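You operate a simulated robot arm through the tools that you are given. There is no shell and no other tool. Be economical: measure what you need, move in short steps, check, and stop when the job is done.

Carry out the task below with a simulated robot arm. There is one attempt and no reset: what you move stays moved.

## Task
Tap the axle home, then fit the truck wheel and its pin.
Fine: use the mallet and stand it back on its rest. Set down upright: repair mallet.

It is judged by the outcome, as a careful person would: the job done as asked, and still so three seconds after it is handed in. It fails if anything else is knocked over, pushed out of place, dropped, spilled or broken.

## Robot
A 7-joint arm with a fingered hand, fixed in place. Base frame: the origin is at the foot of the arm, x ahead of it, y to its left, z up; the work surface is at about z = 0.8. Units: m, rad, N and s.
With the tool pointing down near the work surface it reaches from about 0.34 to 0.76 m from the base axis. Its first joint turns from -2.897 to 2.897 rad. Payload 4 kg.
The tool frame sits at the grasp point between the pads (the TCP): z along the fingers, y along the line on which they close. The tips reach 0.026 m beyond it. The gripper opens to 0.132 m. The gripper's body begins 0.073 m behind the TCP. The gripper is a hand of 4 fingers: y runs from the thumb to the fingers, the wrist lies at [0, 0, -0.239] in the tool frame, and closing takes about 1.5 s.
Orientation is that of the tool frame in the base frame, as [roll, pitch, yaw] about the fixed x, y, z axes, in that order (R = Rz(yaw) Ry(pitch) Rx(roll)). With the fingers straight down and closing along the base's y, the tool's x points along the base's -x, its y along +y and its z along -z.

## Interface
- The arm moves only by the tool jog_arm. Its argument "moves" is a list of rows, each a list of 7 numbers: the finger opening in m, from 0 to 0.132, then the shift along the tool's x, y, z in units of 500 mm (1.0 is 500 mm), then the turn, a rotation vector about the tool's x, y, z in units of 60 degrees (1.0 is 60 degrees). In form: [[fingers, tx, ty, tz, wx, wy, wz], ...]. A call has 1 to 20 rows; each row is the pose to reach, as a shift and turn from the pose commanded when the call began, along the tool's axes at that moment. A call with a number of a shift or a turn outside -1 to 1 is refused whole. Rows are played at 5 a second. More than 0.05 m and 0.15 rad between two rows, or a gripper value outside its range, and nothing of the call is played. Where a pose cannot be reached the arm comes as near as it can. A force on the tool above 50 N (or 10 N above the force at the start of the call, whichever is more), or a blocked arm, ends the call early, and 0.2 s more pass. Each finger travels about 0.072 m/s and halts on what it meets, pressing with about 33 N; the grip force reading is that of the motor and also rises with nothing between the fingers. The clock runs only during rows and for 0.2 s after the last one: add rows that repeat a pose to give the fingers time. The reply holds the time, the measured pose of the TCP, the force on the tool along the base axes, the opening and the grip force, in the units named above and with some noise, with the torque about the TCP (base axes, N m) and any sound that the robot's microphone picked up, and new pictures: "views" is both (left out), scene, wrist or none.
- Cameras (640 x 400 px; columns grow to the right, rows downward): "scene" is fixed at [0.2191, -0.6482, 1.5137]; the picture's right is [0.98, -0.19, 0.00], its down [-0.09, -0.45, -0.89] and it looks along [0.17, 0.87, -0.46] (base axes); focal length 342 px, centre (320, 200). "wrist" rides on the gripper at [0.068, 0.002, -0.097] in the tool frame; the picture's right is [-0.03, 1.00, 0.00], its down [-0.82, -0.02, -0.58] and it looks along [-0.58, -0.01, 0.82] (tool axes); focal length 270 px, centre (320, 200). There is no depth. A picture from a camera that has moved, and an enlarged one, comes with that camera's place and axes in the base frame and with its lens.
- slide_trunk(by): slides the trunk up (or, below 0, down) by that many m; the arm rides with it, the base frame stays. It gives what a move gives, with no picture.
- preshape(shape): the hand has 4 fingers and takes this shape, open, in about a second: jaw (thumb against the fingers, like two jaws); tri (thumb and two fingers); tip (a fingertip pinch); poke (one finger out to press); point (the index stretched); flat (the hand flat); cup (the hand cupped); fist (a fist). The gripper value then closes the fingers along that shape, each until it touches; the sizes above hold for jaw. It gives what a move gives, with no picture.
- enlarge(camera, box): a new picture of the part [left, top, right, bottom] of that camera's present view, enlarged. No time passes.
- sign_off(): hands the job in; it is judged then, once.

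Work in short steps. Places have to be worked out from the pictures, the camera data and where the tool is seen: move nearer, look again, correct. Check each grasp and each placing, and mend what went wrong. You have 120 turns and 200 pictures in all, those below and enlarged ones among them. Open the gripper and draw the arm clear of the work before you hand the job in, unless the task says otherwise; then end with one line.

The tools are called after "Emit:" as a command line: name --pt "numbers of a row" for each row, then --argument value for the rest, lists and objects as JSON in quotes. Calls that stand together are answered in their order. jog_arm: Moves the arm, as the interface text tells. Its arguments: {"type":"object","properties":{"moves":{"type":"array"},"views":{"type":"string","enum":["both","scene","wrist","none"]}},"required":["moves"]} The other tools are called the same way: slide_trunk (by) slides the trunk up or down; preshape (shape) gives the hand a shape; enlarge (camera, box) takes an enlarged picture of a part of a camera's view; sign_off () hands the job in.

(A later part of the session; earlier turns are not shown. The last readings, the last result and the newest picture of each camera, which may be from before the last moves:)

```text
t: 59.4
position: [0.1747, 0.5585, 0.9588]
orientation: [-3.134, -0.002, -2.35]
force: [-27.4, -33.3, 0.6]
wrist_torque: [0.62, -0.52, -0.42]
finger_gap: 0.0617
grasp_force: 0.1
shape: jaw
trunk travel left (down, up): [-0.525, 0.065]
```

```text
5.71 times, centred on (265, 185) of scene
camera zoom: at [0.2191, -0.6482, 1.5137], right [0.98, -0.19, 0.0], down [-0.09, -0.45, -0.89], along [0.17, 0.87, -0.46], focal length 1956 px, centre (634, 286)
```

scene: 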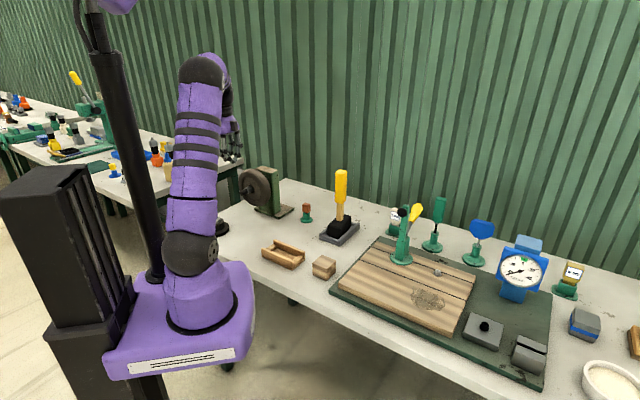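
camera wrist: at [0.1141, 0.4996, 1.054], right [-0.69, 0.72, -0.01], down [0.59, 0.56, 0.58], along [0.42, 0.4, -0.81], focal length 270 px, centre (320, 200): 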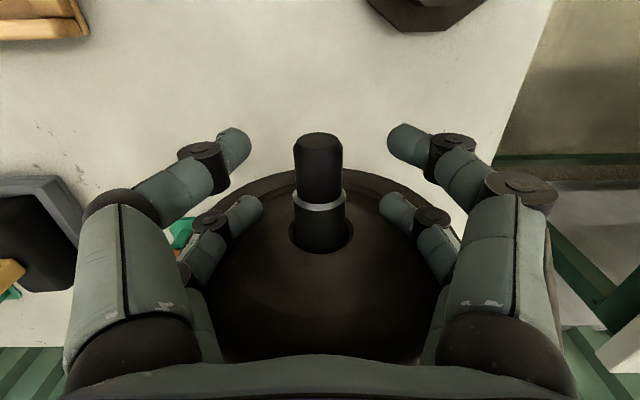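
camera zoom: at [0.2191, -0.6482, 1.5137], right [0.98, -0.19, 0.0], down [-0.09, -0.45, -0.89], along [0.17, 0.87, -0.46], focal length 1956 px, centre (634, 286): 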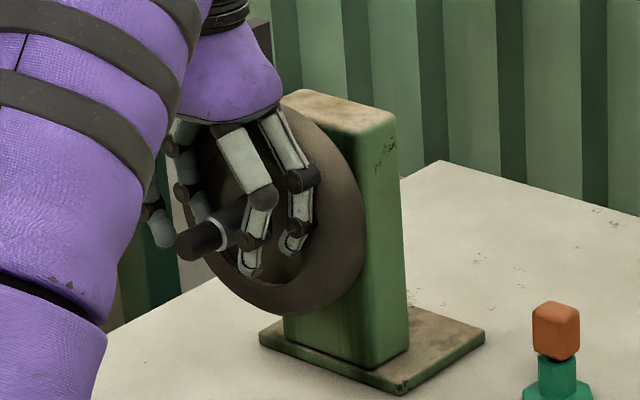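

Resistance rose to 43 N and the wheel stopped, so it is against the flange. I'll back off and look.

Emit:
jog_arm --pt "0.062 0.03 0 0 0 0 0" --pt "0.062 0.08 0 0 0 0 0" --pt "0.062 0.14 0 0 0 0 0" --pt "0.062 0.14 0 -0.08 0 0 0" --pt "0.062 0.14 0 -0.17 0 0 0" --pt "0.062 0.14 0 -0.26 0 0 0" --pt "0.062 0.14 0 -0.34 0 0 0" --pt "0.062 0.14 0 -0.34 0 0 0" --views "wrist"

Emit:
enlarge --camera "wrist" --box '[240, 110, 400, 290]'

Emit:
enlarge --camera "scene" --box '[230, 160, 290, 220]'

```text
t: 61.1
position: [0.1274, 0.513, 1.1281]
orientation: [-3.135, 0.005, -2.353]
force: [-0.1, -0.1, -0.2]
wrist_torque: [0.01, 0.0, -0.03]
finger_gap: 0.0614
grasp_force: 0.1
shape: jaw
trunk travel left (down, up): [-0.525, 0.065]
camera wrist: at [0.0785, 0.4668, 1.2243], right [-0.69, 0.72, 0.0], down [0.59, 0.56, 0.58], along [0.42, 0.4, -0.81], focal length 270 px, centre (320, 200)
```

wrist: 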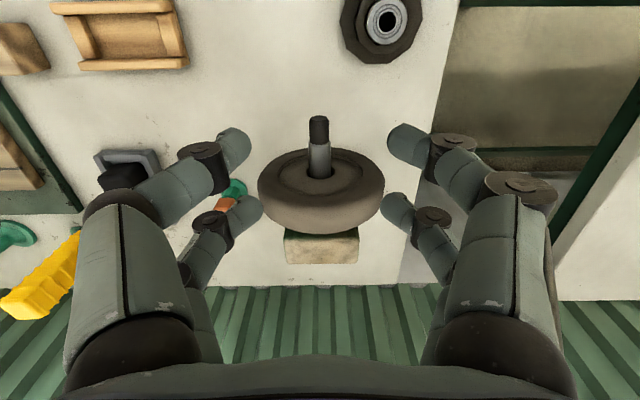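

```text
2.22 times, centred on (320, 200) of wrist
camera zoom: at [0.0785, 0.4668, 1.2243], right [-0.69, 0.72, 0.0], down [0.59, 0.56, 0.58], along [0.42, 0.4, -0.81], focal length 601 px, centre (320, 200)
```

zoom: 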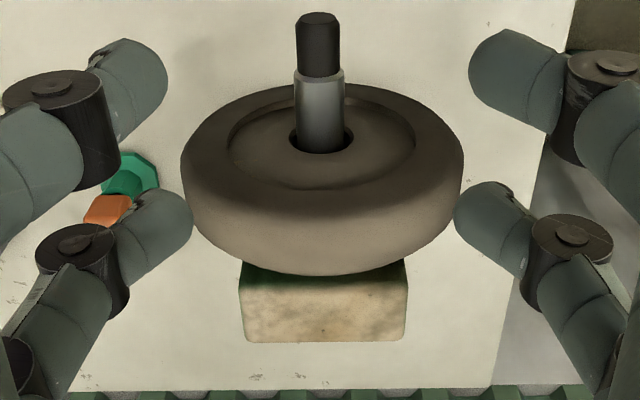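

```text
6.67 times, centred on (260, 190) of scene
camera zoom: at [0.2191, -0.6482, 1.5137], right [0.98, -0.19, 0.0], down [-0.09, -0.45, -0.89], along [0.17, 0.87, -0.46], focal length 2282 px, centre (720, 267)
```

zoom: 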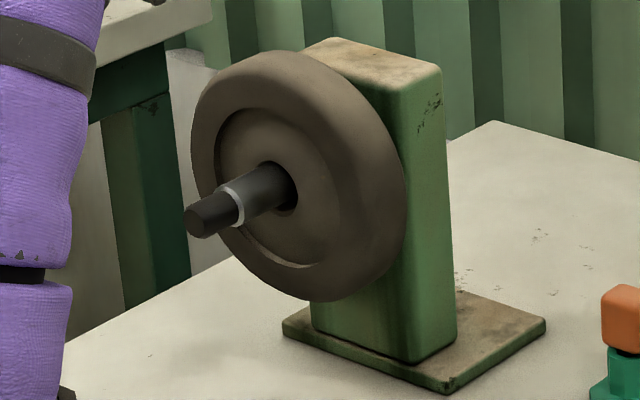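

The wheel appears seated. Now I need to find the pin hole, so I'll enlarge the axle tip and the pin.

Emit:
enlarge --camera "wrist" --box '[295, 105, 345, 165]'

Emit:
enlarge --camera "scene" --box '[240, 185, 270, 205]'

Emit:
enlarge --camera "scene" --box '[290, 195, 320, 230]'

```text
6.67 times, centred on (320, 135) of wrist
camera zoom: at [0.0785, 0.4668, 1.2243], right [-0.69, 0.72, 0.0], down [0.59, 0.56, 0.58], along [0.42, 0.4, -0.81], focal length 1802 px, centre (320, 633)
```

zoom: 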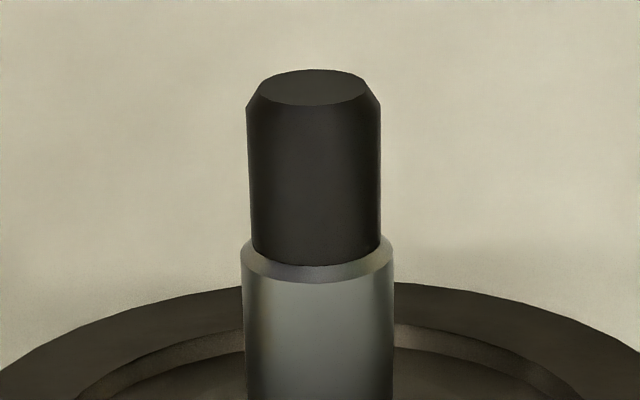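

```text
16.00 times, centred on (255, 195) of scene
camera zoom: at [0.2191, -0.6482, 1.5137], right [0.98, -0.19, 0.0], down [-0.09, -0.45, -0.89], along [0.17, 0.87, -0.46], focal length 5476 px, centre (1360, 280)
```

zoom: 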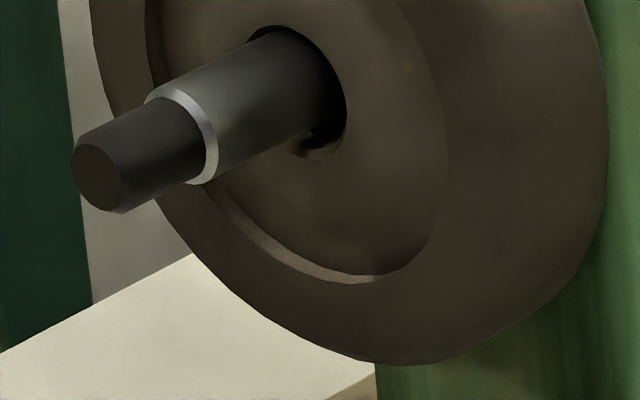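

```text
11.43 times, centred on (305, 212) of scene
camera zoom: at [0.2191, -0.6482, 1.5137], right [0.98, -0.19, 0.0], down [-0.09, -0.45, -0.89], along [0.17, 0.87, -0.46], focal length 3912 px, centre (491, 57)
```

zoom: 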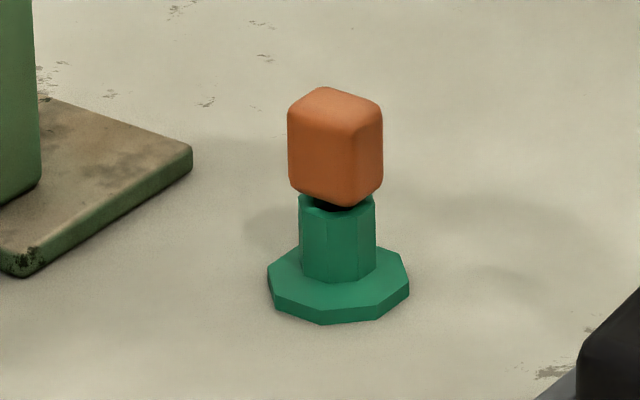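

No hole is visible from here. I'll bring the camera close to the axle tip, with fingers wide open and straddling it, to inspect it.

Emit:
jog_arm --pt "0.132 0 0 0.09 0 0 0" --pt "0.132 0 0 0.18 0 0 0" --pt "0.132 -0.02 0 0.26 0 0 0" --pt "0.132 -0.03 0 0.29 0 0 0" --pt "0.132 -0.03 0 0.29 0 0 0" --views "wrist"

Emit:
enlarge --camera "wrist" --box '[260, 130, 380, 330]'

```text
t: 62.4
position: [0.1399, 0.523, 0.9828]
orientation: [-3.136, 0.006, -2.354]
force: [0.0, -0.3, -0.6]
wrist_torque: [0.05, 0.0, -0.02]
finger_gap: 0.1318
grasp_force: 0.0
shape: jaw
trunk travel left (down, up): [-0.525, 0.065]
camera wrist: at [0.0906, 0.4767, 1.0779], right [-0.69, 0.72, -0.01], down [0.59, 0.56, 0.58], along [0.42, 0.4, -0.81], focal length 270 px, centre (320, 200)
```

wrist: 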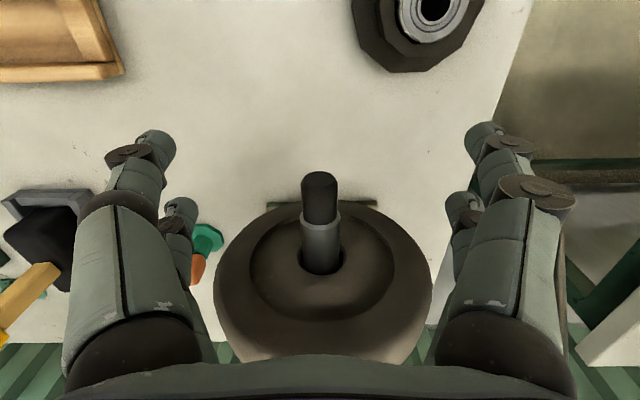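

```text
2.00 times, centred on (320, 230) of wrist
camera zoom: at [0.0906, 0.4767, 1.0779], right [-0.69, 0.72, -0.01], down [0.59, 0.56, 0.58], along [0.42, 0.4, -0.81], focal length 541 px, centre (320, 140)
```

zoom: 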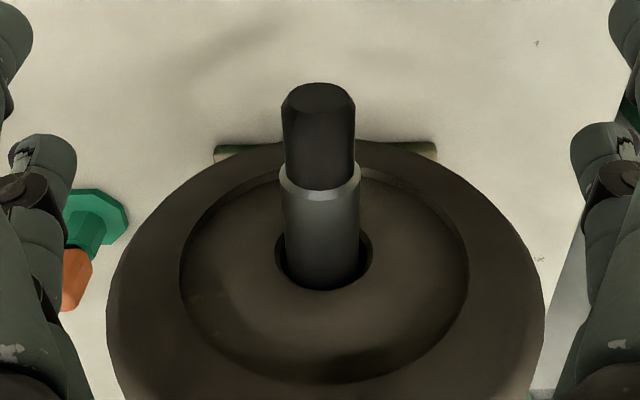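

No hole is visible on the axle tip. I'll inspect the pin closely to see how it should fit.

Emit:
jog_arm --pt "0.132 0.02 0 -0.09 0 0 0" --pt "0.132 0.02 0 -0.18 0 0 0" --pt "0.132 0.02 0 -0.27 0 0 0" --pt "0.132 -0.04 -0.06 -0.28 0 0 0" --pt "0.132 -0.1 -0.12 -0.28 0 0 0" --pt "0.132 -0.16 -0.18 -0.28 0 0 0" --pt "0.132 -0.22 -0.25 -0.28 0 0 0" --pt "0.132 -0.28 -0.31 -0.28 0 0 0" --pt "0.132 -0.324 -0.34 -0.28 0 0 0" --pt "0.132 -0.324 -0.34 -0.19 0 0 0" --pt "0.132 -0.324 -0.34 -0.1 0 0 0" --pt "0.132 -0.324 -0.34 0.0 0 0 0" --pt "0.132 -0.324 -0.34 0.0 0 0 0" --views "wrist"

Emit:
enlarge --camera "wrist" --box '[270, 60, 370, 200]'

```text
t: 65.2
position: [0.3749, 0.5183, 0.9835]
orientation: [-3.136, 0.003, -2.353]
force: [-0.8, 0.2, 0.0]
wrist_torque: [0.0, -0.02, 0.01]
finger_gap: 0.1317
grasp_force: 0.1
shape: jaw
trunk travel left (down, up): [-0.525, 0.065]
camera wrist: at [0.3252, 0.4713, 1.0801], right [-0.69, 0.72, 0.0], down [0.59, 0.56, 0.58], along [0.42, 0.4, -0.81], focal length 270 px, centre (320, 200)
```

wrist: 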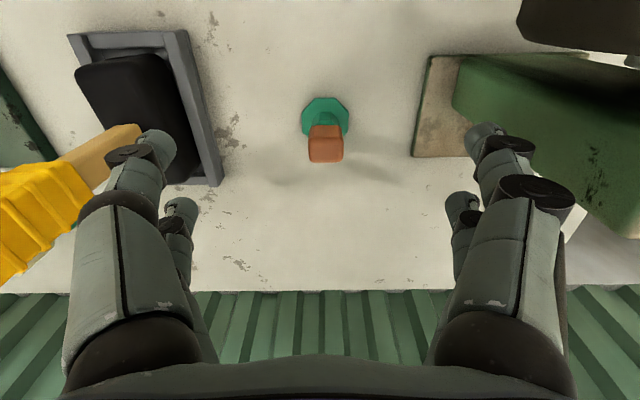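

```text
2.86 times, centred on (320, 130) of wrist
camera zoom: at [0.3252, 0.4713, 1.0801], right [-0.69, 0.72, 0.0], down [0.59, 0.56, 0.58], along [0.42, 0.4, -0.81], focal length 772 px, centre (320, 400)
```

zoom: 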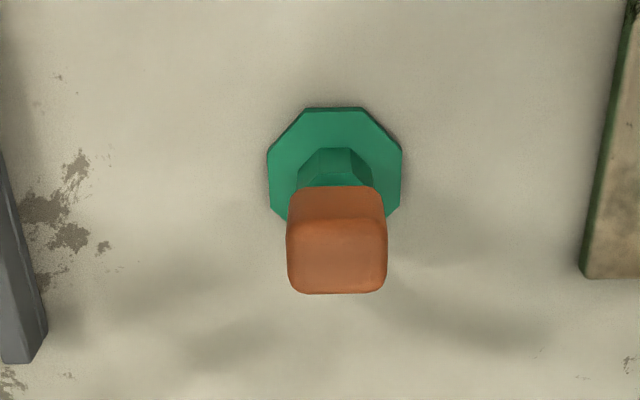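

The pin is at about (0.390, 0.539), its orange head top at z ≈ 0.875. I'll grip the head and lift it to see the shank.

Emit:
jog_arm --pt "0.1 -0.05 0.008 0 0 0 0" --pt "0.08 -0.05 0.008 0.08 0 0 0" --pt "0.08 -0.05 0.008 0.16 0 0 0" --pt "0.08 -0.05 0.008 0.235 0 0 0" --pt "0.08 -0.05 0.008 0.235 0 0 0" --views "wrist"

Emit:
enlarge --camera "scene" --box '[260, 160, 350, 240]'

```text
t: 66.3
position: [0.3889, 0.5367, 0.8666]
orientation: [-3.136, 0.004, -2.353]
force: [0.8, 0.0, -0.3]
wrist_torque: [0.0, 0.0, 0.0]
finger_gap: 0.0806
grasp_force: 0.0
shape: jaw
trunk travel left (down, up): [-0.525, 0.065]
camera wrist: at [0.3404, 0.491, 0.9628], right [-0.69, 0.72, -0.01], down [0.59, 0.56, 0.58], along [0.42, 0.4, -0.81], focal length 270 px, centre (320, 200)
```

wrist: 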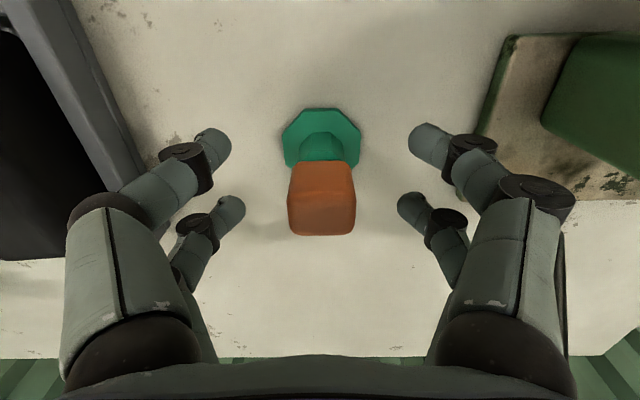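

```text
5.00 times, centred on (305, 200) of scene
camera zoom: at [0.2191, -0.6482, 1.5137], right [0.98, -0.19, 0.0], down [-0.09, -0.45, -0.89], along [0.17, 0.87, -0.46], focal length 1711 px, centre (395, 200)
```

zoom: 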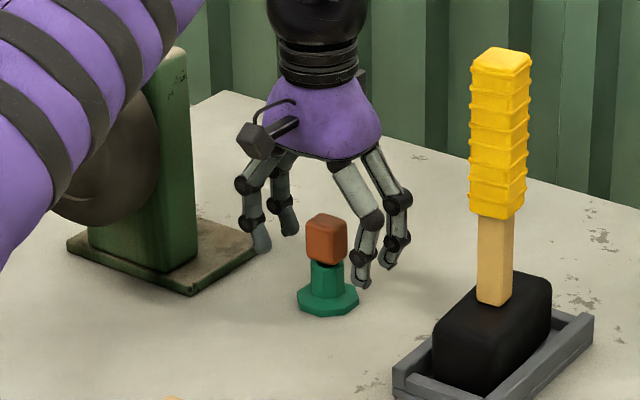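

Emit:
jog_arm --pt "0.06 0.008 0 0 0 0 0" --pt "0.03 0.008 0 0 0 0 0" --pt "0.0 0.008 0 0 0 0 0" --pt "0.0 0.008 0 0 0 0 0" --pt "0.0 0.008 0 0 0 0 0" --pt "0.0 0.008 0 0 0 0 0" --views "wrist"

```text
t: 67.8
position: [0.3882, 0.5341, 0.8658]
orientation: [-3.135, 0.003, -2.355]
force: [0.7, 1.0, -2.9]
wrist_torque: [0.0, 0.03, 0.0]
finger_gap: 0.0001
grasp_force: 33.1
shape: jaw
trunk travel left (down, up): [-0.525, 0.065]
camera wrist: at [0.3379, 0.4884, 0.9628], right [-0.69, 0.72, -0.01], down [0.59, 0.56, 0.58], along [0.42, 0.4, -0.81], focal length 270 px, centre (320, 200)
```

wrist: 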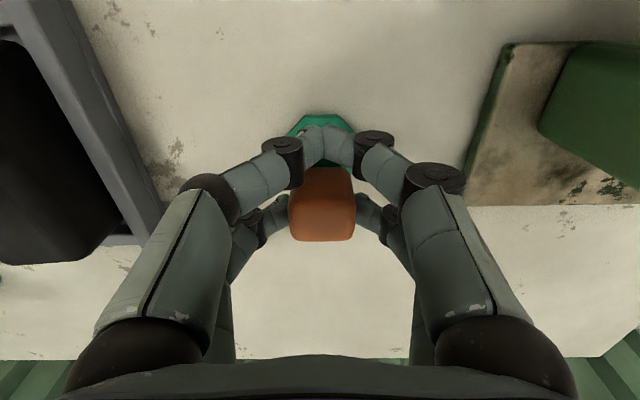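

Only the far finger pair holds the head, but that is enough to raise it and see the shank. I'll lift slowly.

Emit:
jog_arm --pt "0 0 0 -0.02 0 0 0" --pt "0 0 0 -0.05 0 0 0" --pt "0 0 0 -0.09 0 0 0" --pt "0 0 0 -0.13 0 0 0" --pt "0 0 0 -0.13 0 0 0" --views "none"

Emit:
enlarge --camera "scene" --box '[285, 170, 335, 230]'

```text
t: 69.0
position: [0.3886, 0.5352, 0.9302]
orientation: [-3.135, 0.003, -2.356]
force: [-0.1, 0.0, -0.2]
wrist_torque: [0.02, 0.02, -0.01]
finger_gap: 0.0001
grasp_force: 32.4
shape: jaw
trunk travel left (down, up): [-0.525, 0.065]
```

```text
6.67 times, centred on (310, 200) of scene
camera zoom: at [0.2191, -0.6482, 1.5137], right [0.98, -0.19, 0.0], down [-0.09, -0.45, -0.89], along [0.17, 0.87, -0.46], focal length 2282 px, centre (387, 200)
```

zoom: 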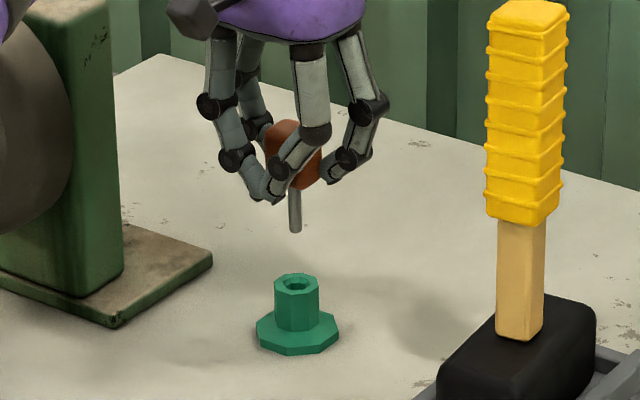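

The pin has a thin metal shank about 8 mm across and 30 mm long. I'll set it back in its stand for now so I can regrip it later, and look for the hole empty-handed.

Emit:
jog_arm --pt "0 0 0 0.04 0 0 0" --pt "0 0 0 0.08 0 0 0" --pt "0 0 0 0.105 0 0 0" --pt "0 0 0 0.118 0 0 0" --pt "0 0 0 0.127 0 0 0" --pt "0 0 0 0.127 0 0 0" --views "none"

Emit:
enlarge --camera "scene" --box '[285, 170, 335, 230]'

```text
t: 70.3
position: [0.3879, 0.5357, 0.8676]
orientation: [-3.137, 0.004, -2.355]
force: [-0.1, 0.0, -0.5]
wrist_torque: [0.02, 0.03, 0.01]
finger_gap: 0.0
grasp_force: 33.6
shape: jaw
trunk travel left (down, up): [-0.525, 0.065]
```

```text
6.67 times, centred on (310, 200) of scene
camera zoom: at [0.2191, -0.6482, 1.5137], right [0.98, -0.19, 0.0], down [-0.09, -0.45, -0.89], along [0.17, 0.87, -0.46], focal length 2282 px, centre (387, 200)
```

zoom: 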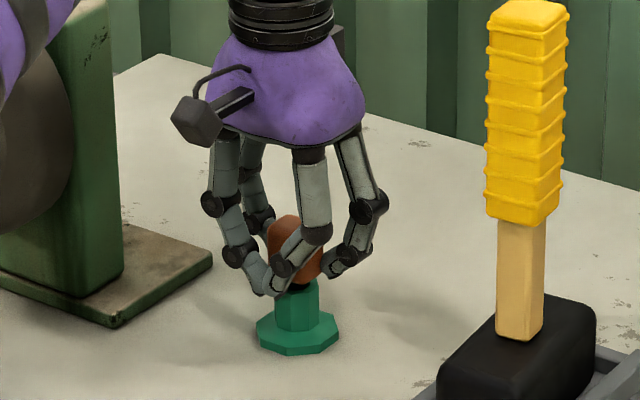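

Emit:
jog_arm --pt "0.02 0 0 0 0 0 0" --pt "0.04 0 0 0 0 0 0" --pt "0.08 0 0 0 0 0 0" --pt "0.08 0 0 0 0 0 0" --pt "0.08 0 0 0 0 0 0" --pt "0.08 0 0 0 0 0 0" --views "wrist"

Emit:
enlarge --camera "scene" --box '[285, 180, 325, 230]'

```text
t: 71.8
position: [0.3867, 0.5349, 0.8681]
orientation: [-3.134, 0.006, -2.355]
force: [0.3, 0.5, 0.5]
wrist_torque: [0.05, 0.02, 0.05]
finger_gap: 0.0794
grasp_force: 0.1
shape: jaw
trunk travel left (down, up): [-0.525, 0.065]
camera wrist: at [0.3381, 0.4893, 0.964], right [-0.69, 0.72, 0.0], down [0.59, 0.56, 0.58], along [0.42, 0.4, -0.81], focal length 270 px, centre (320, 200)
```

wrist: 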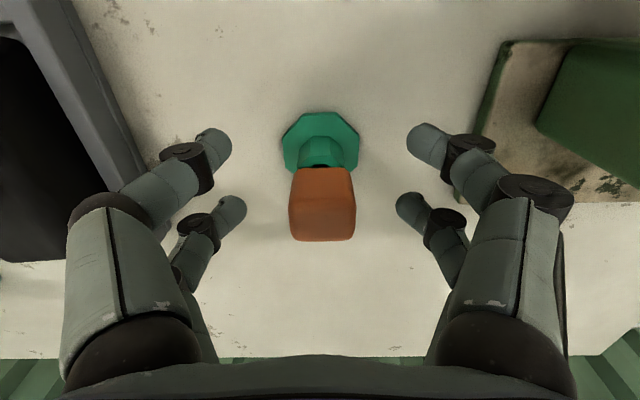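

```text
8.00 times, centred on (305, 205) of scene
camera zoom: at [0.2191, -0.6482, 1.5137], right [0.98, -0.19, 0.0], down [-0.09, -0.45, -0.89], along [0.17, 0.87, -0.46], focal length 2738 px, centre (440, 160)
```

zoom: 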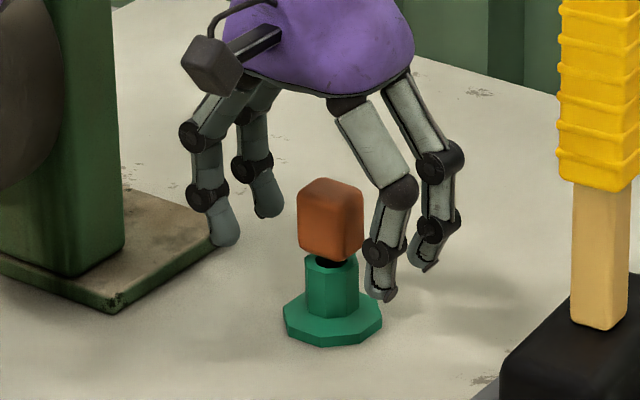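

The pin sits properly in its stand. I'll go back in front of the axle with the hand tilted, so the camera sees the tip nearly end-on.

Emit:
jog_arm --pt "0.08 0 0 -0.09 0 0 0" --pt "0.08 0 0 -0.18 0 0 0" --pt "0.08 0 0 -0.27 0 0 0" --pt "0.08 0 0 -0.36 0 0 0" --pt "0.08 0 0 -0.45 0 0 0" --pt "0.08 0.0 0.0 -0.51 0 0 0" --pt "0.08 0.07 0.05 -0.51 0 0 0" --pt "0.08 0.14 0.1 -0.51 0 0 0" --pt "0.08 0.21 0.15 -0.51 0 0 0" --pt "0.08 0.28 0.2 -0.51 0 0 0" --pt "0.08 0.35 0.25 -0.51 0 0 0" --pt "0.08 0.42 0.3 -0.51 0 0 0" --pt "0.08 0.483 0.331 -0.5 0 0 0" --pt "0.08 0.483 0.331 -0.44 0 -0.12 0" --pt "0.08 0.483 0.331 -0.38 0 -0.24 0" --pt "0.08 0.483 0.331 -0.32 0 -0.36 0" --pt "0.08 0.483 0.331 -0.26 0 -0.48 0" --pt "0.08 0.483 0.331 -0.23 0 -0.52 0" --pt "0.08 0.483 0.331 -0.23 0 -0.52 0"

Emit:
enlarge --camera "wrist" --box '[270, 150, 370, 250]'

```text
t: 75.8
position: [0.0994, 0.4821, 0.9803]
orientation: [-3.137, 0.548, -2.351]
force: [0.6, 0.4, -0.6]
wrist_torque: [-0.02, -0.02, 0.02]
finger_gap: 0.0797
grasp_force: 0.1
shape: jaw
trunk travel left (down, up): [-0.525, 0.065]
camera wrist: at [0.021, 0.4065, 1.0278], right [-0.69, 0.72, 0.01], down [0.29, 0.27, 0.92], along [0.66, 0.64, -0.4], focal length 270 px, centre (320, 200)
```

scene: 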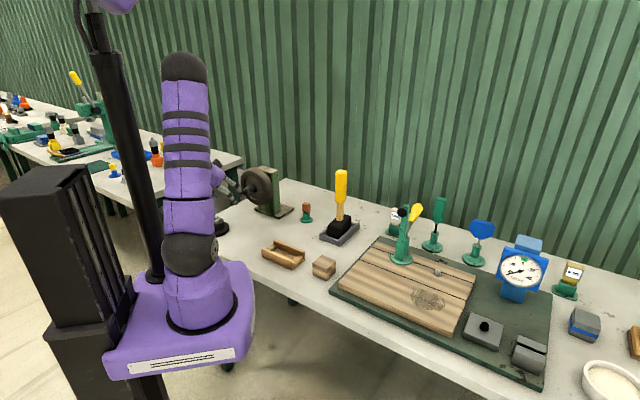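
wrist: 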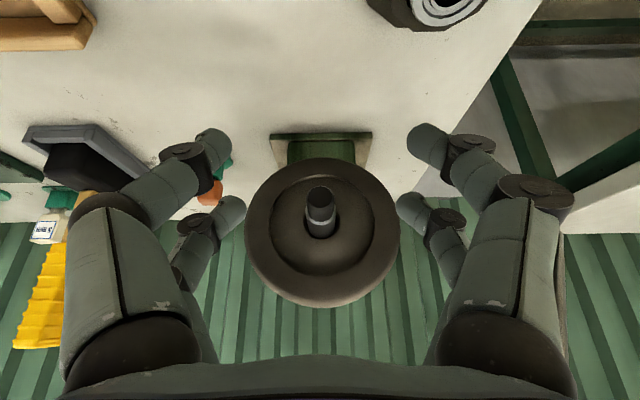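

```text
4.00 times, centred on (320, 200) of wrist
camera zoom: at [0.021, 0.4065, 1.0278], right [-0.69, 0.72, 0.01], down [0.29, 0.27, 0.92], along [0.66, 0.64, -0.4], focal length 1081 px, centre (320, 200)
```

zoom: 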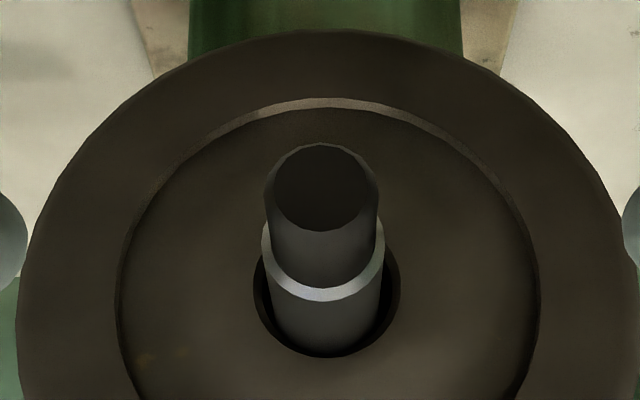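

Emit:
enlarge --camera "wrist" --box '[302, 178, 338, 218]'

Emit:
enlarge --camera "wrist" --box '[240, 130, 400, 310]'

```text
10.00 times, centred on (320, 198) of wrist
camera zoom: at [0.021, 0.4065, 1.0278], right [-0.69, 0.72, 0.01], down [0.29, 0.27, 0.92], along [0.66, 0.64, -0.4], focal length 2703 px, centre (320, 220)
```

zoom: 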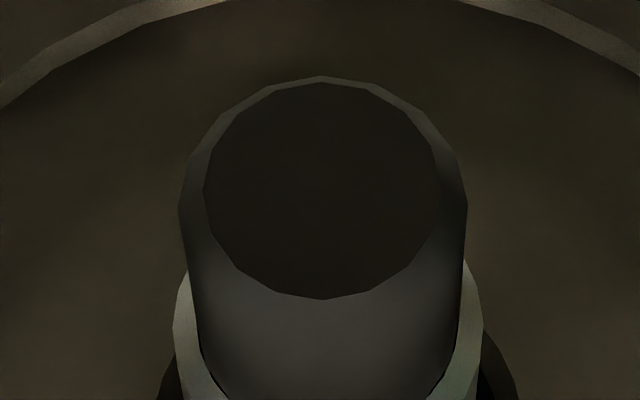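

```text
2.22 times, centred on (320, 220) of wrist
camera zoom: at [0.021, 0.4065, 1.0278], right [-0.69, 0.72, 0.01], down [0.29, 0.27, 0.92], along [0.66, 0.64, -0.4], focal length 601 px, centre (320, 156)
```

zoom: 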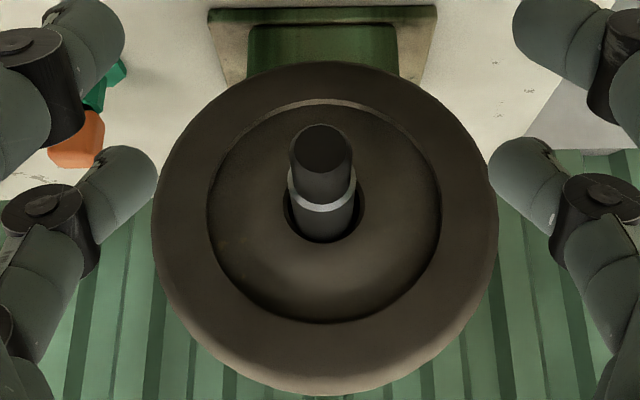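

No hole is visible on the end face or anywhere on the upper or side surfaces. The pin's 30 mm shank suits a vertical cross-pin through the 21 mm dark tip, so I'll probe there with the pin. First I'll rise and level the hand.

Emit:
jog_arm --pt "0.08 -0.03 0 -0.05 0 0.1 0" --pt "0.08 -0.06 0 -0.1 0 0.2 0" --pt "0.08 -0.09 0 -0.15 0 0.3 0" --pt "0.08 -0.12 0 -0.2 0 0.4 0" --pt "0.08 -0.145 0 -0.239 0 0.52 0" --pt "0.08 -0.145 0 -0.239 0 0.52 0" --views "wrist"

Emit:
enlarge --camera "wrist" --box '[270, 130, 370, 300]'

```text
t: 77.2
position: [0.0975, 0.4816, 1.1207]
orientation: [-3.137, 0.004, -2.353]
force: [0.2, -0.4, -0.3]
wrist_torque: [0.0, -0.03, 0.01]
finger_gap: 0.0795
grasp_force: 0.1
shape: jaw
trunk travel left (down, up): [-0.525, 0.065]
camera wrist: at [0.0487, 0.435, 1.2173], right [-0.69, 0.72, 0.0], down [0.59, 0.57, 0.58], along [0.42, 0.4, -0.82], focal length 270 px, centre (320, 200)
```

wrist: 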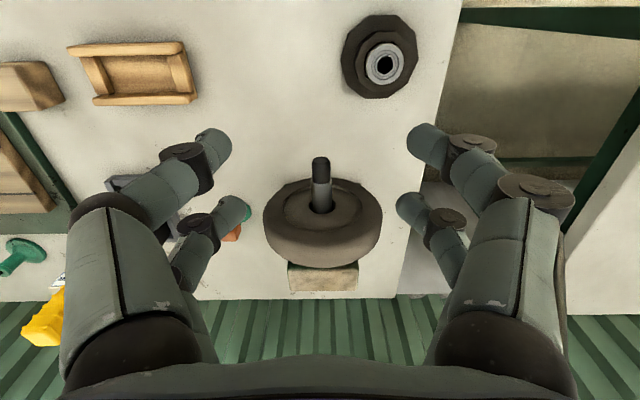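

```text
2.35 times, centred on (320, 215) of wrist
camera zoom: at [0.0487, 0.435, 1.2173], right [-0.69, 0.72, 0.0], down [0.59, 0.57, 0.58], along [0.42, 0.4, -0.82], focal length 636 px, centre (320, 165)
```

zoom: 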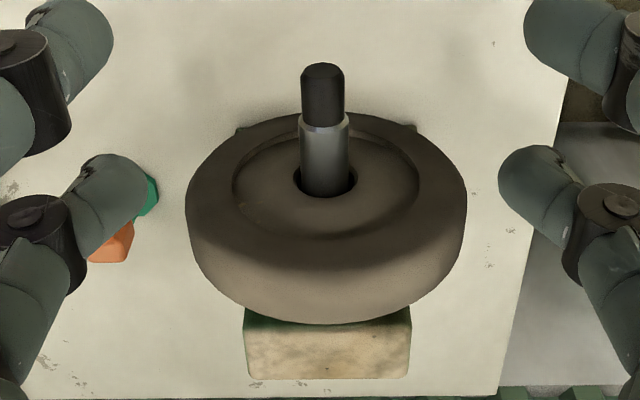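

I'll return to the pin, offset so that one finger pair is centred on its head.

Emit:
jog_arm --pt "0.08 -0.06 -0.045 0 0 0 0" --pt "0.08 -0.12 -0.09 0 0 0 0" --pt "0.08 -0.18 -0.135 0 0 0 0" --pt "0.08 -0.24 -0.18 0 0 0 0" --pt "0.08 -0.3 -0.225 0 0 0 0" --pt "0.08 -0.36 -0.27 0 0 0 0" --pt "0.08 -0.42 -0.315 0 0 0 0" --pt "0.08 -0.45 -0.334 0 0 0 0" --pt "0.08 -0.45 -0.334 0.1 0 0 0" --pt "0.08 -0.45 -0.334 0.2 0 0 0" --pt "0.08 -0.45 -0.334 0.3 0 0 0" --pt "0.08 -0.45 -0.334 0.4 0 0 0" --pt "0.08 -0.45 -0.334 0.47 0 0 0" --pt "0.08 -0.45 -0.334 0.5 0 0 0" --pt "0.08 -0.45 -0.334 0.5 0 0 0" --views "wrist"

```text
t: 80.3
position: [0.3774, 0.5232, 0.8717]
orientation: [-3.138, 0.004, -2.354]
force: [0.4, 0.8, 0.1]
wrist_torque: [0.02, 0.01, -0.03]
finger_gap: 0.0794
grasp_force: 0.0
shape: jaw
trunk travel left (down, up): [-0.525, 0.065]
camera wrist: at [0.3275, 0.4761, 0.9687], right [-0.69, 0.72, 0.0], down [0.59, 0.56, 0.58], along [0.42, 0.4, -0.81], focal length 270 px, centre (320, 200)
```

wrist: 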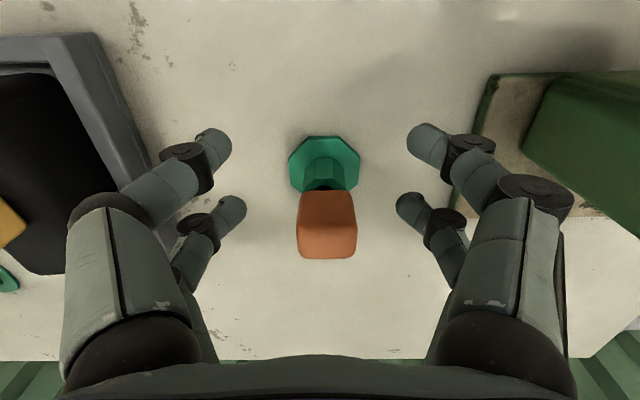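

Emit:
jog_arm --pt "0.06 0 0.005 0.004 0 0 0" --pt "0.03 0 0.005 0.006 0 0 0" --pt "0.0 0 0.005 0.006 0 0 0" --pt "0.0 0 0.005 0.006 0 0 0" --pt "0.0 0 0.005 0.006 0 0 0" --pt "0.0 0 0.005 0.006 0 0 0" --views "wrist"

Emit:
enlarge --camera "scene" --box '[285, 170, 335, 230]'

```text
t: 81.8
position: [0.3759, 0.5244, 0.8691]
orientation: [-3.137, 0.003, -2.354]
force: [-0.5, -0.2, -3.2]
wrist_torque: [-0.01, 0.02, 0.01]
finger_gap: 0.0
grasp_force: 33.4
shape: jaw
trunk travel left (down, up): [-0.525, 0.065]
camera wrist: at [0.3259, 0.4781, 0.9656], right [-0.69, 0.72, -0.01], down [0.59, 0.56, 0.58], along [0.42, 0.4, -0.81], focal length 270 px, centre (320, 200)
```

wrist: 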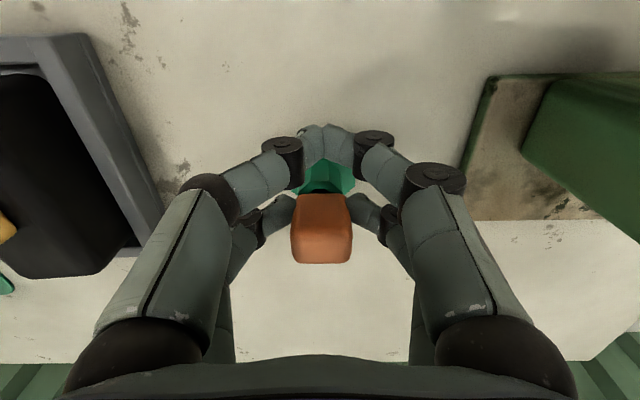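

```text
6.67 times, centred on (310, 200) of scene
camera zoom: at [0.2191, -0.6482, 1.5137], right [0.98, -0.19, 0.0], down [-0.09, -0.45, -0.89], along [0.17, 0.87, -0.46], focal length 2282 px, centre (387, 200)
```

zoom: 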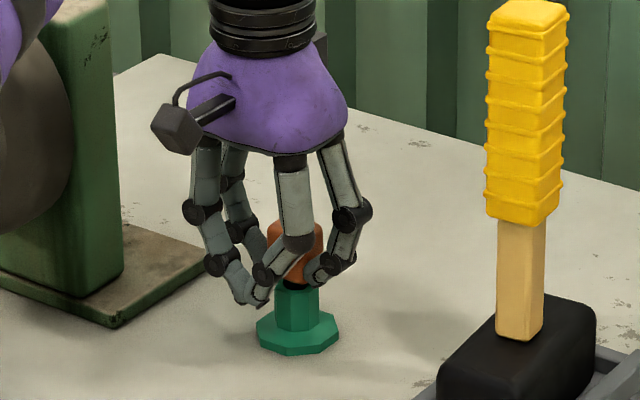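

The far pair is now centred on the head. I'll lift out and look at the pin.

Emit:
jog_arm --pt "0 0 0 -0.03 0 0 0" --pt "0 0 0 -0.07 0 0 0" --pt "0 0 0 -0.12 0 0 0" --pt "0 0 0 -0.18 0 0 0" --pt "0 0 0 -0.18 0 0 0" --views "wrist"

Emit:
enlarge --camera "scene" --box '[285, 165, 330, 225]'

```text
t: 83.0
position: [0.374, 0.5236, 0.961]
orientation: [-3.136, 0.004, -2.354]
force: [-0.5, 0.2, 0.0]
wrist_torque: [0.0, 0.03, -0.01]
finger_gap: 0.0002
grasp_force: 33.7
shape: jaw
trunk travel left (down, up): [-0.525, 0.065]
camera wrist: at [0.3249, 0.4775, 1.0561], right [-0.69, 0.72, 0.0], down [0.59, 0.56, 0.58], along [0.42, 0.4, -0.81], focal length 270 px, centre (320, 200)
```

wrist: 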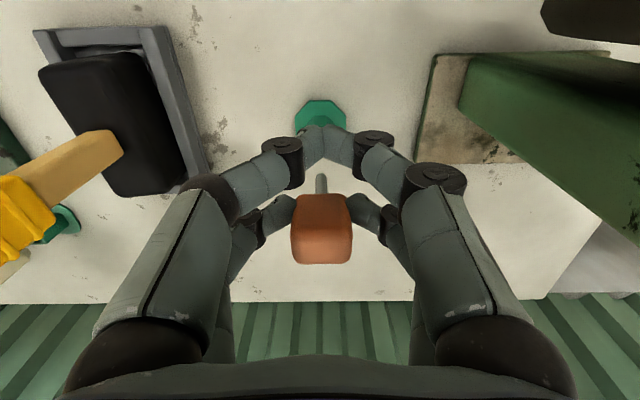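

```text
6.67 times, centred on (308, 195) of scene
camera zoom: at [0.2191, -0.6482, 1.5137], right [0.98, -0.19, 0.0], down [-0.09, -0.45, -0.89], along [0.17, 0.87, -0.46], focal length 2282 px, centre (403, 233)
```

zoom: 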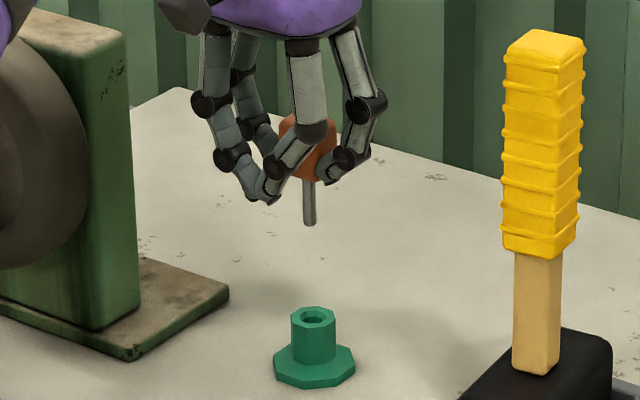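

The shank hangs straight, about 0.021 m ahead of the TCP along the axle direction, with its tip about 0.059 m below the TCP. I'll carry it above the dark axle end.

Emit:
jog_arm --pt "0 0 0 -0.1 0 0 0" --pt "0 0 0 -0.2 0 0 0" --pt "0 0 0 -0.3 0 0 0" --pt "0 0.02 0.02 -0.318 0 0 0" --pt "0 0.08 0.08 -0.318 0 0 0" --pt "0 0.14 0.14 -0.318 0 0 0" --pt "0 0.2 0.2 -0.318 0 0 0" --pt "0 0.26 0.26 -0.318 0 0 0" --pt "0 0.31 0.31 -0.318 0 0 0" --pt "0 0.329 0.326 -0.318 0 0 0" --pt "0 0.329 0.326 -0.22 0 0 0" --pt "0 0.329 0.326 -0.15 0 0 0" --pt "0 0.329 0.326 -0.15 0 0 0" --views "wrist"

Emit:
enlarge --camera "scene" --box '[230, 160, 280, 210]'

Emit:
enlarge --camera "wrist" --box '[270, 130, 370, 280]'

```text
t: 85.8
position: [0.1426, 0.5239, 1.0326]
orientation: [-3.136, 0.002, -2.357]
force: [0.3, 0.8, -0.4]
wrist_torque: [-0.05, 0.01, -0.01]
finger_gap: 0.0
grasp_force: 33.3
shape: jaw
trunk travel left (down, up): [-0.525, 0.065]
camera wrist: at [0.0929, 0.4775, 1.1289], right [-0.69, 0.72, 0.0], down [0.59, 0.56, 0.58], along [0.42, 0.4, -0.81], focal length 270 px, centre (320, 200)
```

wrist: 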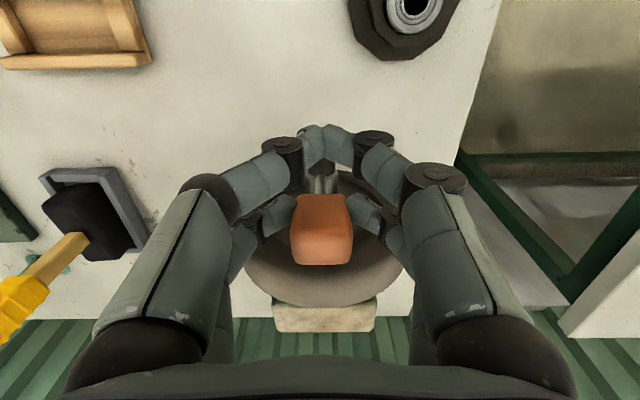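

```text
8.00 times, centred on (255, 185) of scene
camera zoom: at [0.2191, -0.6482, 1.5137], right [0.98, -0.19, 0.0], down [-0.09, -0.45, -0.89], along [0.17, 0.87, -0.46], focal length 2738 px, centre (840, 320)
```

zoom: 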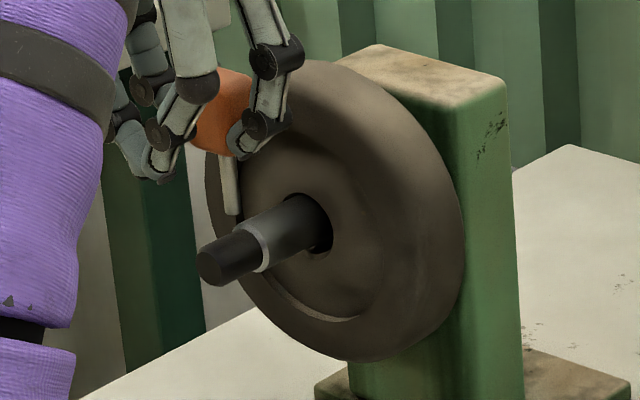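

```text
2.67 times, centred on (320, 205) of wrist
camera zoom: at [0.0929, 0.4775, 1.1289], right [-0.69, 0.72, 0.0], down [0.59, 0.56, 0.58], along [0.42, 0.4, -0.81], focal length 721 px, centre (320, 187)
```

zoom: 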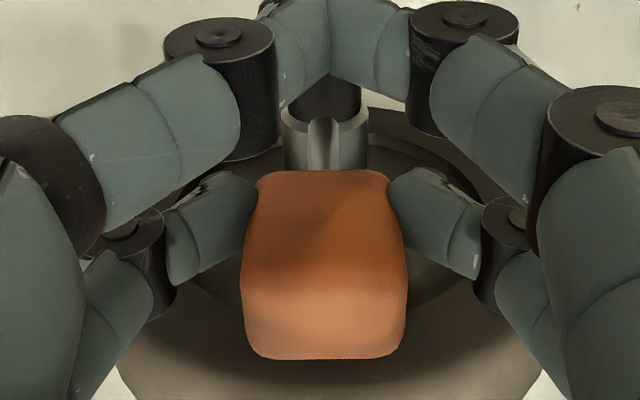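

The pin is over the dark axle end and laterally centred. I'll lower slowly to feel whether it enters a hole.

Emit:
jog_arm --pt "0 0 0 0.012 0 0 0" --pt "0 0 0 0.022 0 0 0" --pt "0 0 0 0.028 0 0 0" --pt "0 0 0 0.034 0 0 0" --pt "0 0 0 0.04 0 0 0" --pt "0 0 0 0.04 0 0 0" --views "none"

Emit:
enlarge --camera "scene" --box '[230, 160, 280, 210]'

```text
t: 87.2
position: [0.1421, 0.5228, 1.0137]
orientation: [-3.135, 0.002, -2.355]
force: [0.2, 0.1, 0.1]
wrist_torque: [-0.02, 0.0, 0.02]
finger_gap: 0.0
grasp_force: 33.3
shape: jaw
trunk travel left (down, up): [-0.525, 0.065]
```

```text
8.00 times, centred on (255, 185) of scene
camera zoom: at [0.2191, -0.6482, 1.5137], right [0.98, -0.19, 0.0], down [-0.09, -0.45, -0.89], along [0.17, 0.87, -0.46], focal length 2738 px, centre (840, 320)
```

zoom: 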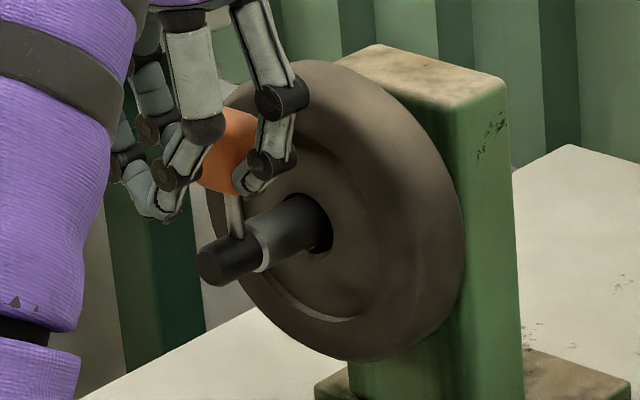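

Emit:
jog_arm --pt "0 0 0 0.004 0 0 0" --pt "0 0 0 0.008 0 0 0" --pt "0 0 0 0.012 0 0 0" --pt "0 0 0 0.012 0 0 0" --views "none"

Emit:
enlarge --camera "scene" --box '[230, 160, 280, 210]'

```text
t: 88.2
position: [0.1432, 0.5232, 1.0072]
orientation: [-3.138, 0.003, -2.354]
force: [-0.7, -0.1, 0.2]
wrist_torque: [0.01, 0.02, -0.02]
finger_gap: 0.0001
grasp_force: 32.9
shape: jaw
trunk travel left (down, up): [-0.525, 0.065]
```

```text
8.00 times, centred on (255, 185) of scene
camera zoom: at [0.2191, -0.6482, 1.5137], right [0.98, -0.19, 0.0], down [-0.09, -0.45, -0.89], along [0.17, 0.87, -0.46], focal length 2738 px, centre (840, 320)
```

zoom: 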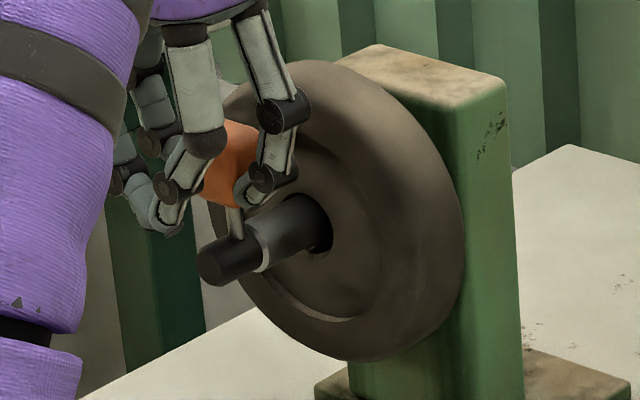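

The shank is going into the axle with no resistance. I'll keep lowering gently.

Emit:
jog_arm --pt "0 0 0 0.006 0 0 0" --pt "0 0 0 0.012 0 0 0" --pt "0 0 0 0.018 0 0 0" --pt "0 0 0 0.024 0 0 0" --pt "0 0 0 0.024 0 0 0" --views "wrist"

Emit:
enlarge --camera "scene" --box '[230, 160, 280, 210]'

```text
t: 89.3
position: [0.142, 0.524, 0.9956]
orientation: [-3.136, 0.005, -2.355]
force: [0.4, 0.3, -1.1]
wrist_torque: [0.0, 0.03, 0.01]
finger_gap: 0.0
grasp_force: 33.1
shape: jaw
trunk travel left (down, up): [-0.525, 0.065]
camera wrist: at [0.0934, 0.4767, 1.0911], right [-0.69, 0.72, -0.01], down [0.59, 0.56, 0.58], along [0.42, 0.4, -0.81], focal length 270 px, centre (320, 200)
```

wrist: 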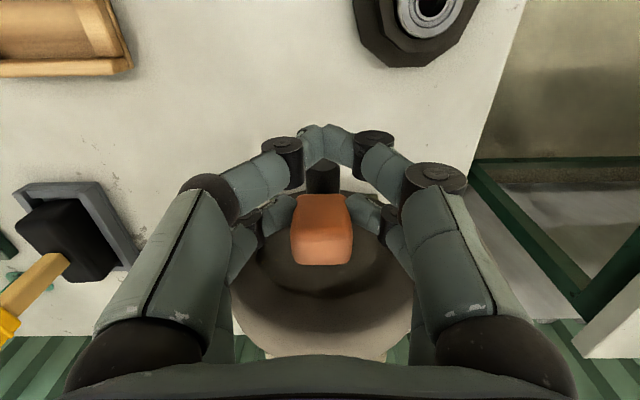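

```text
8.00 times, centred on (255, 185) of scene
camera zoom: at [0.2191, -0.6482, 1.5137], right [0.98, -0.19, 0.0], down [-0.09, -0.45, -0.89], along [0.17, 0.87, -0.46], focal length 2738 px, centre (840, 320)
```

zoom: 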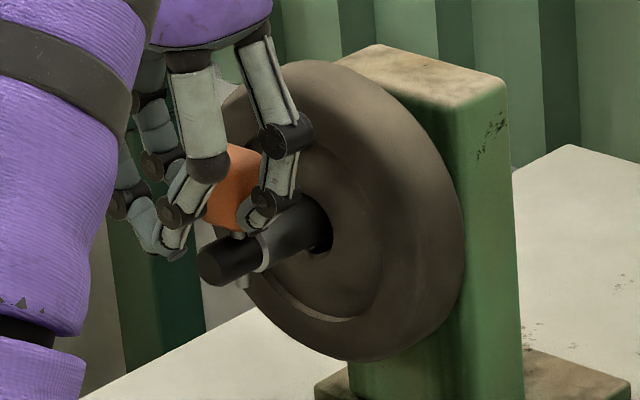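

The shank shows below the axle, so the pin goes through the hidden cross-hole. I'll lower the last few millimetres until the head rests on the axle.

Emit:
jog_arm --pt "0 0 0 0.003 0 0 0" --pt "0 0 0 0.006 0 0 0" --pt "0 0 0 0.009 0 0 0" --pt "0 0 0 0.009 0 0 0" --views "none"

Emit:
enlarge --camera "scene" --box '[230, 160, 280, 210]'

```text
t: 90.3
position: [0.144, 0.5233, 0.9917]
orientation: [-3.138, 0.004, -2.356]
force: [0.9, 0.7, 6.8]
wrist_torque: [0.1, -0.06, -0.02]
finger_gap: 0.0
grasp_force: 33.4
shape: jaw
trunk travel left (down, up): [-0.525, 0.065]
```

```text
8.00 times, centred on (255, 185) of scene
camera zoom: at [0.2191, -0.6482, 1.5137], right [0.98, -0.19, 0.0], down [-0.09, -0.45, -0.89], along [0.17, 0.87, -0.46], focal length 2738 px, centre (840, 320)
```

zoom: 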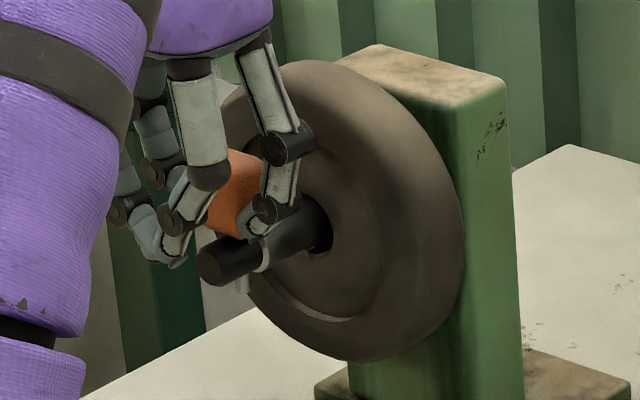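

The head is seated, with 7 N contact. I'll release gently.

Emit:
jog_arm --pt "0.015 0 0 -0.003 0 0 0" --pt "0.03 0 0 -0.003 0 0 0" --pt "0.045 0 0 -0.003 0 0 0" --pt "0.06 0 0 -0.003 0 0 0" --pt "0.08 0 0 -0.003 0 0 0" --pt "0.08 0 0 -0.003 0 0 0" --pt "0.08 0 0 -0.003 0 0 0" --views "wrist"

Emit:
enlarge --camera "scene" --box '[230, 160, 280, 210]'

```text
t: 92.0
position: [0.1432, 0.5225, 0.992]
orientation: [-3.136, 0.004, -2.352]
force: [0.6, 0.6, 0.8]
wrist_torque: [-0.01, 0.05, 0.02]
finger_gap: 0.0795
grasp_force: 0.0
shape: jaw
trunk travel left (down, up): [-0.525, 0.065]
camera wrist: at [0.0935, 0.4763, 1.0881], right [-0.69, 0.72, 0.0], down [0.59, 0.56, 0.58], along [0.42, 0.4, -0.81], focal length 270 px, centre (320, 200)
```

wrist: 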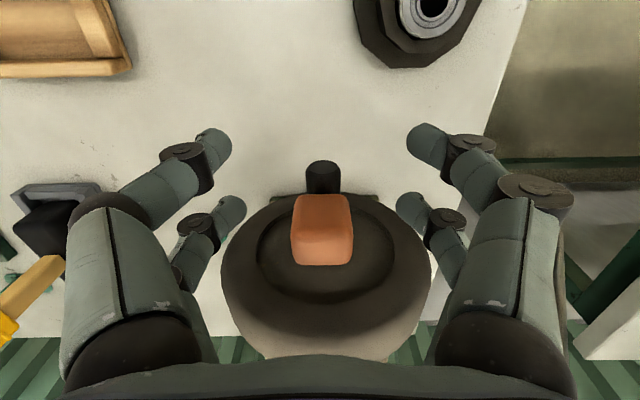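

```text
8.00 times, centred on (255, 185) of scene
camera zoom: at [0.2191, -0.6482, 1.5137], right [0.98, -0.19, 0.0], down [-0.09, -0.45, -0.89], along [0.17, 0.87, -0.46], focal length 2738 px, centre (840, 320)
```

zoom: 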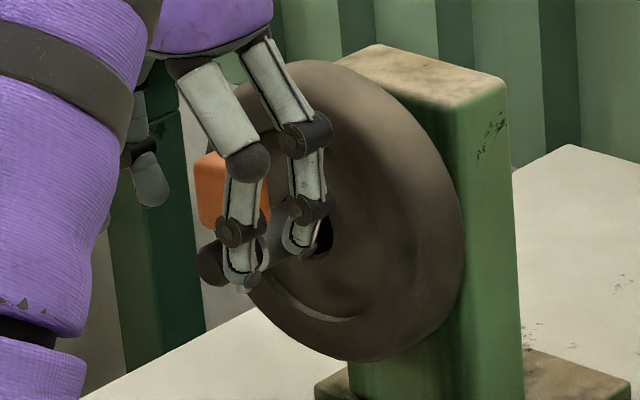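

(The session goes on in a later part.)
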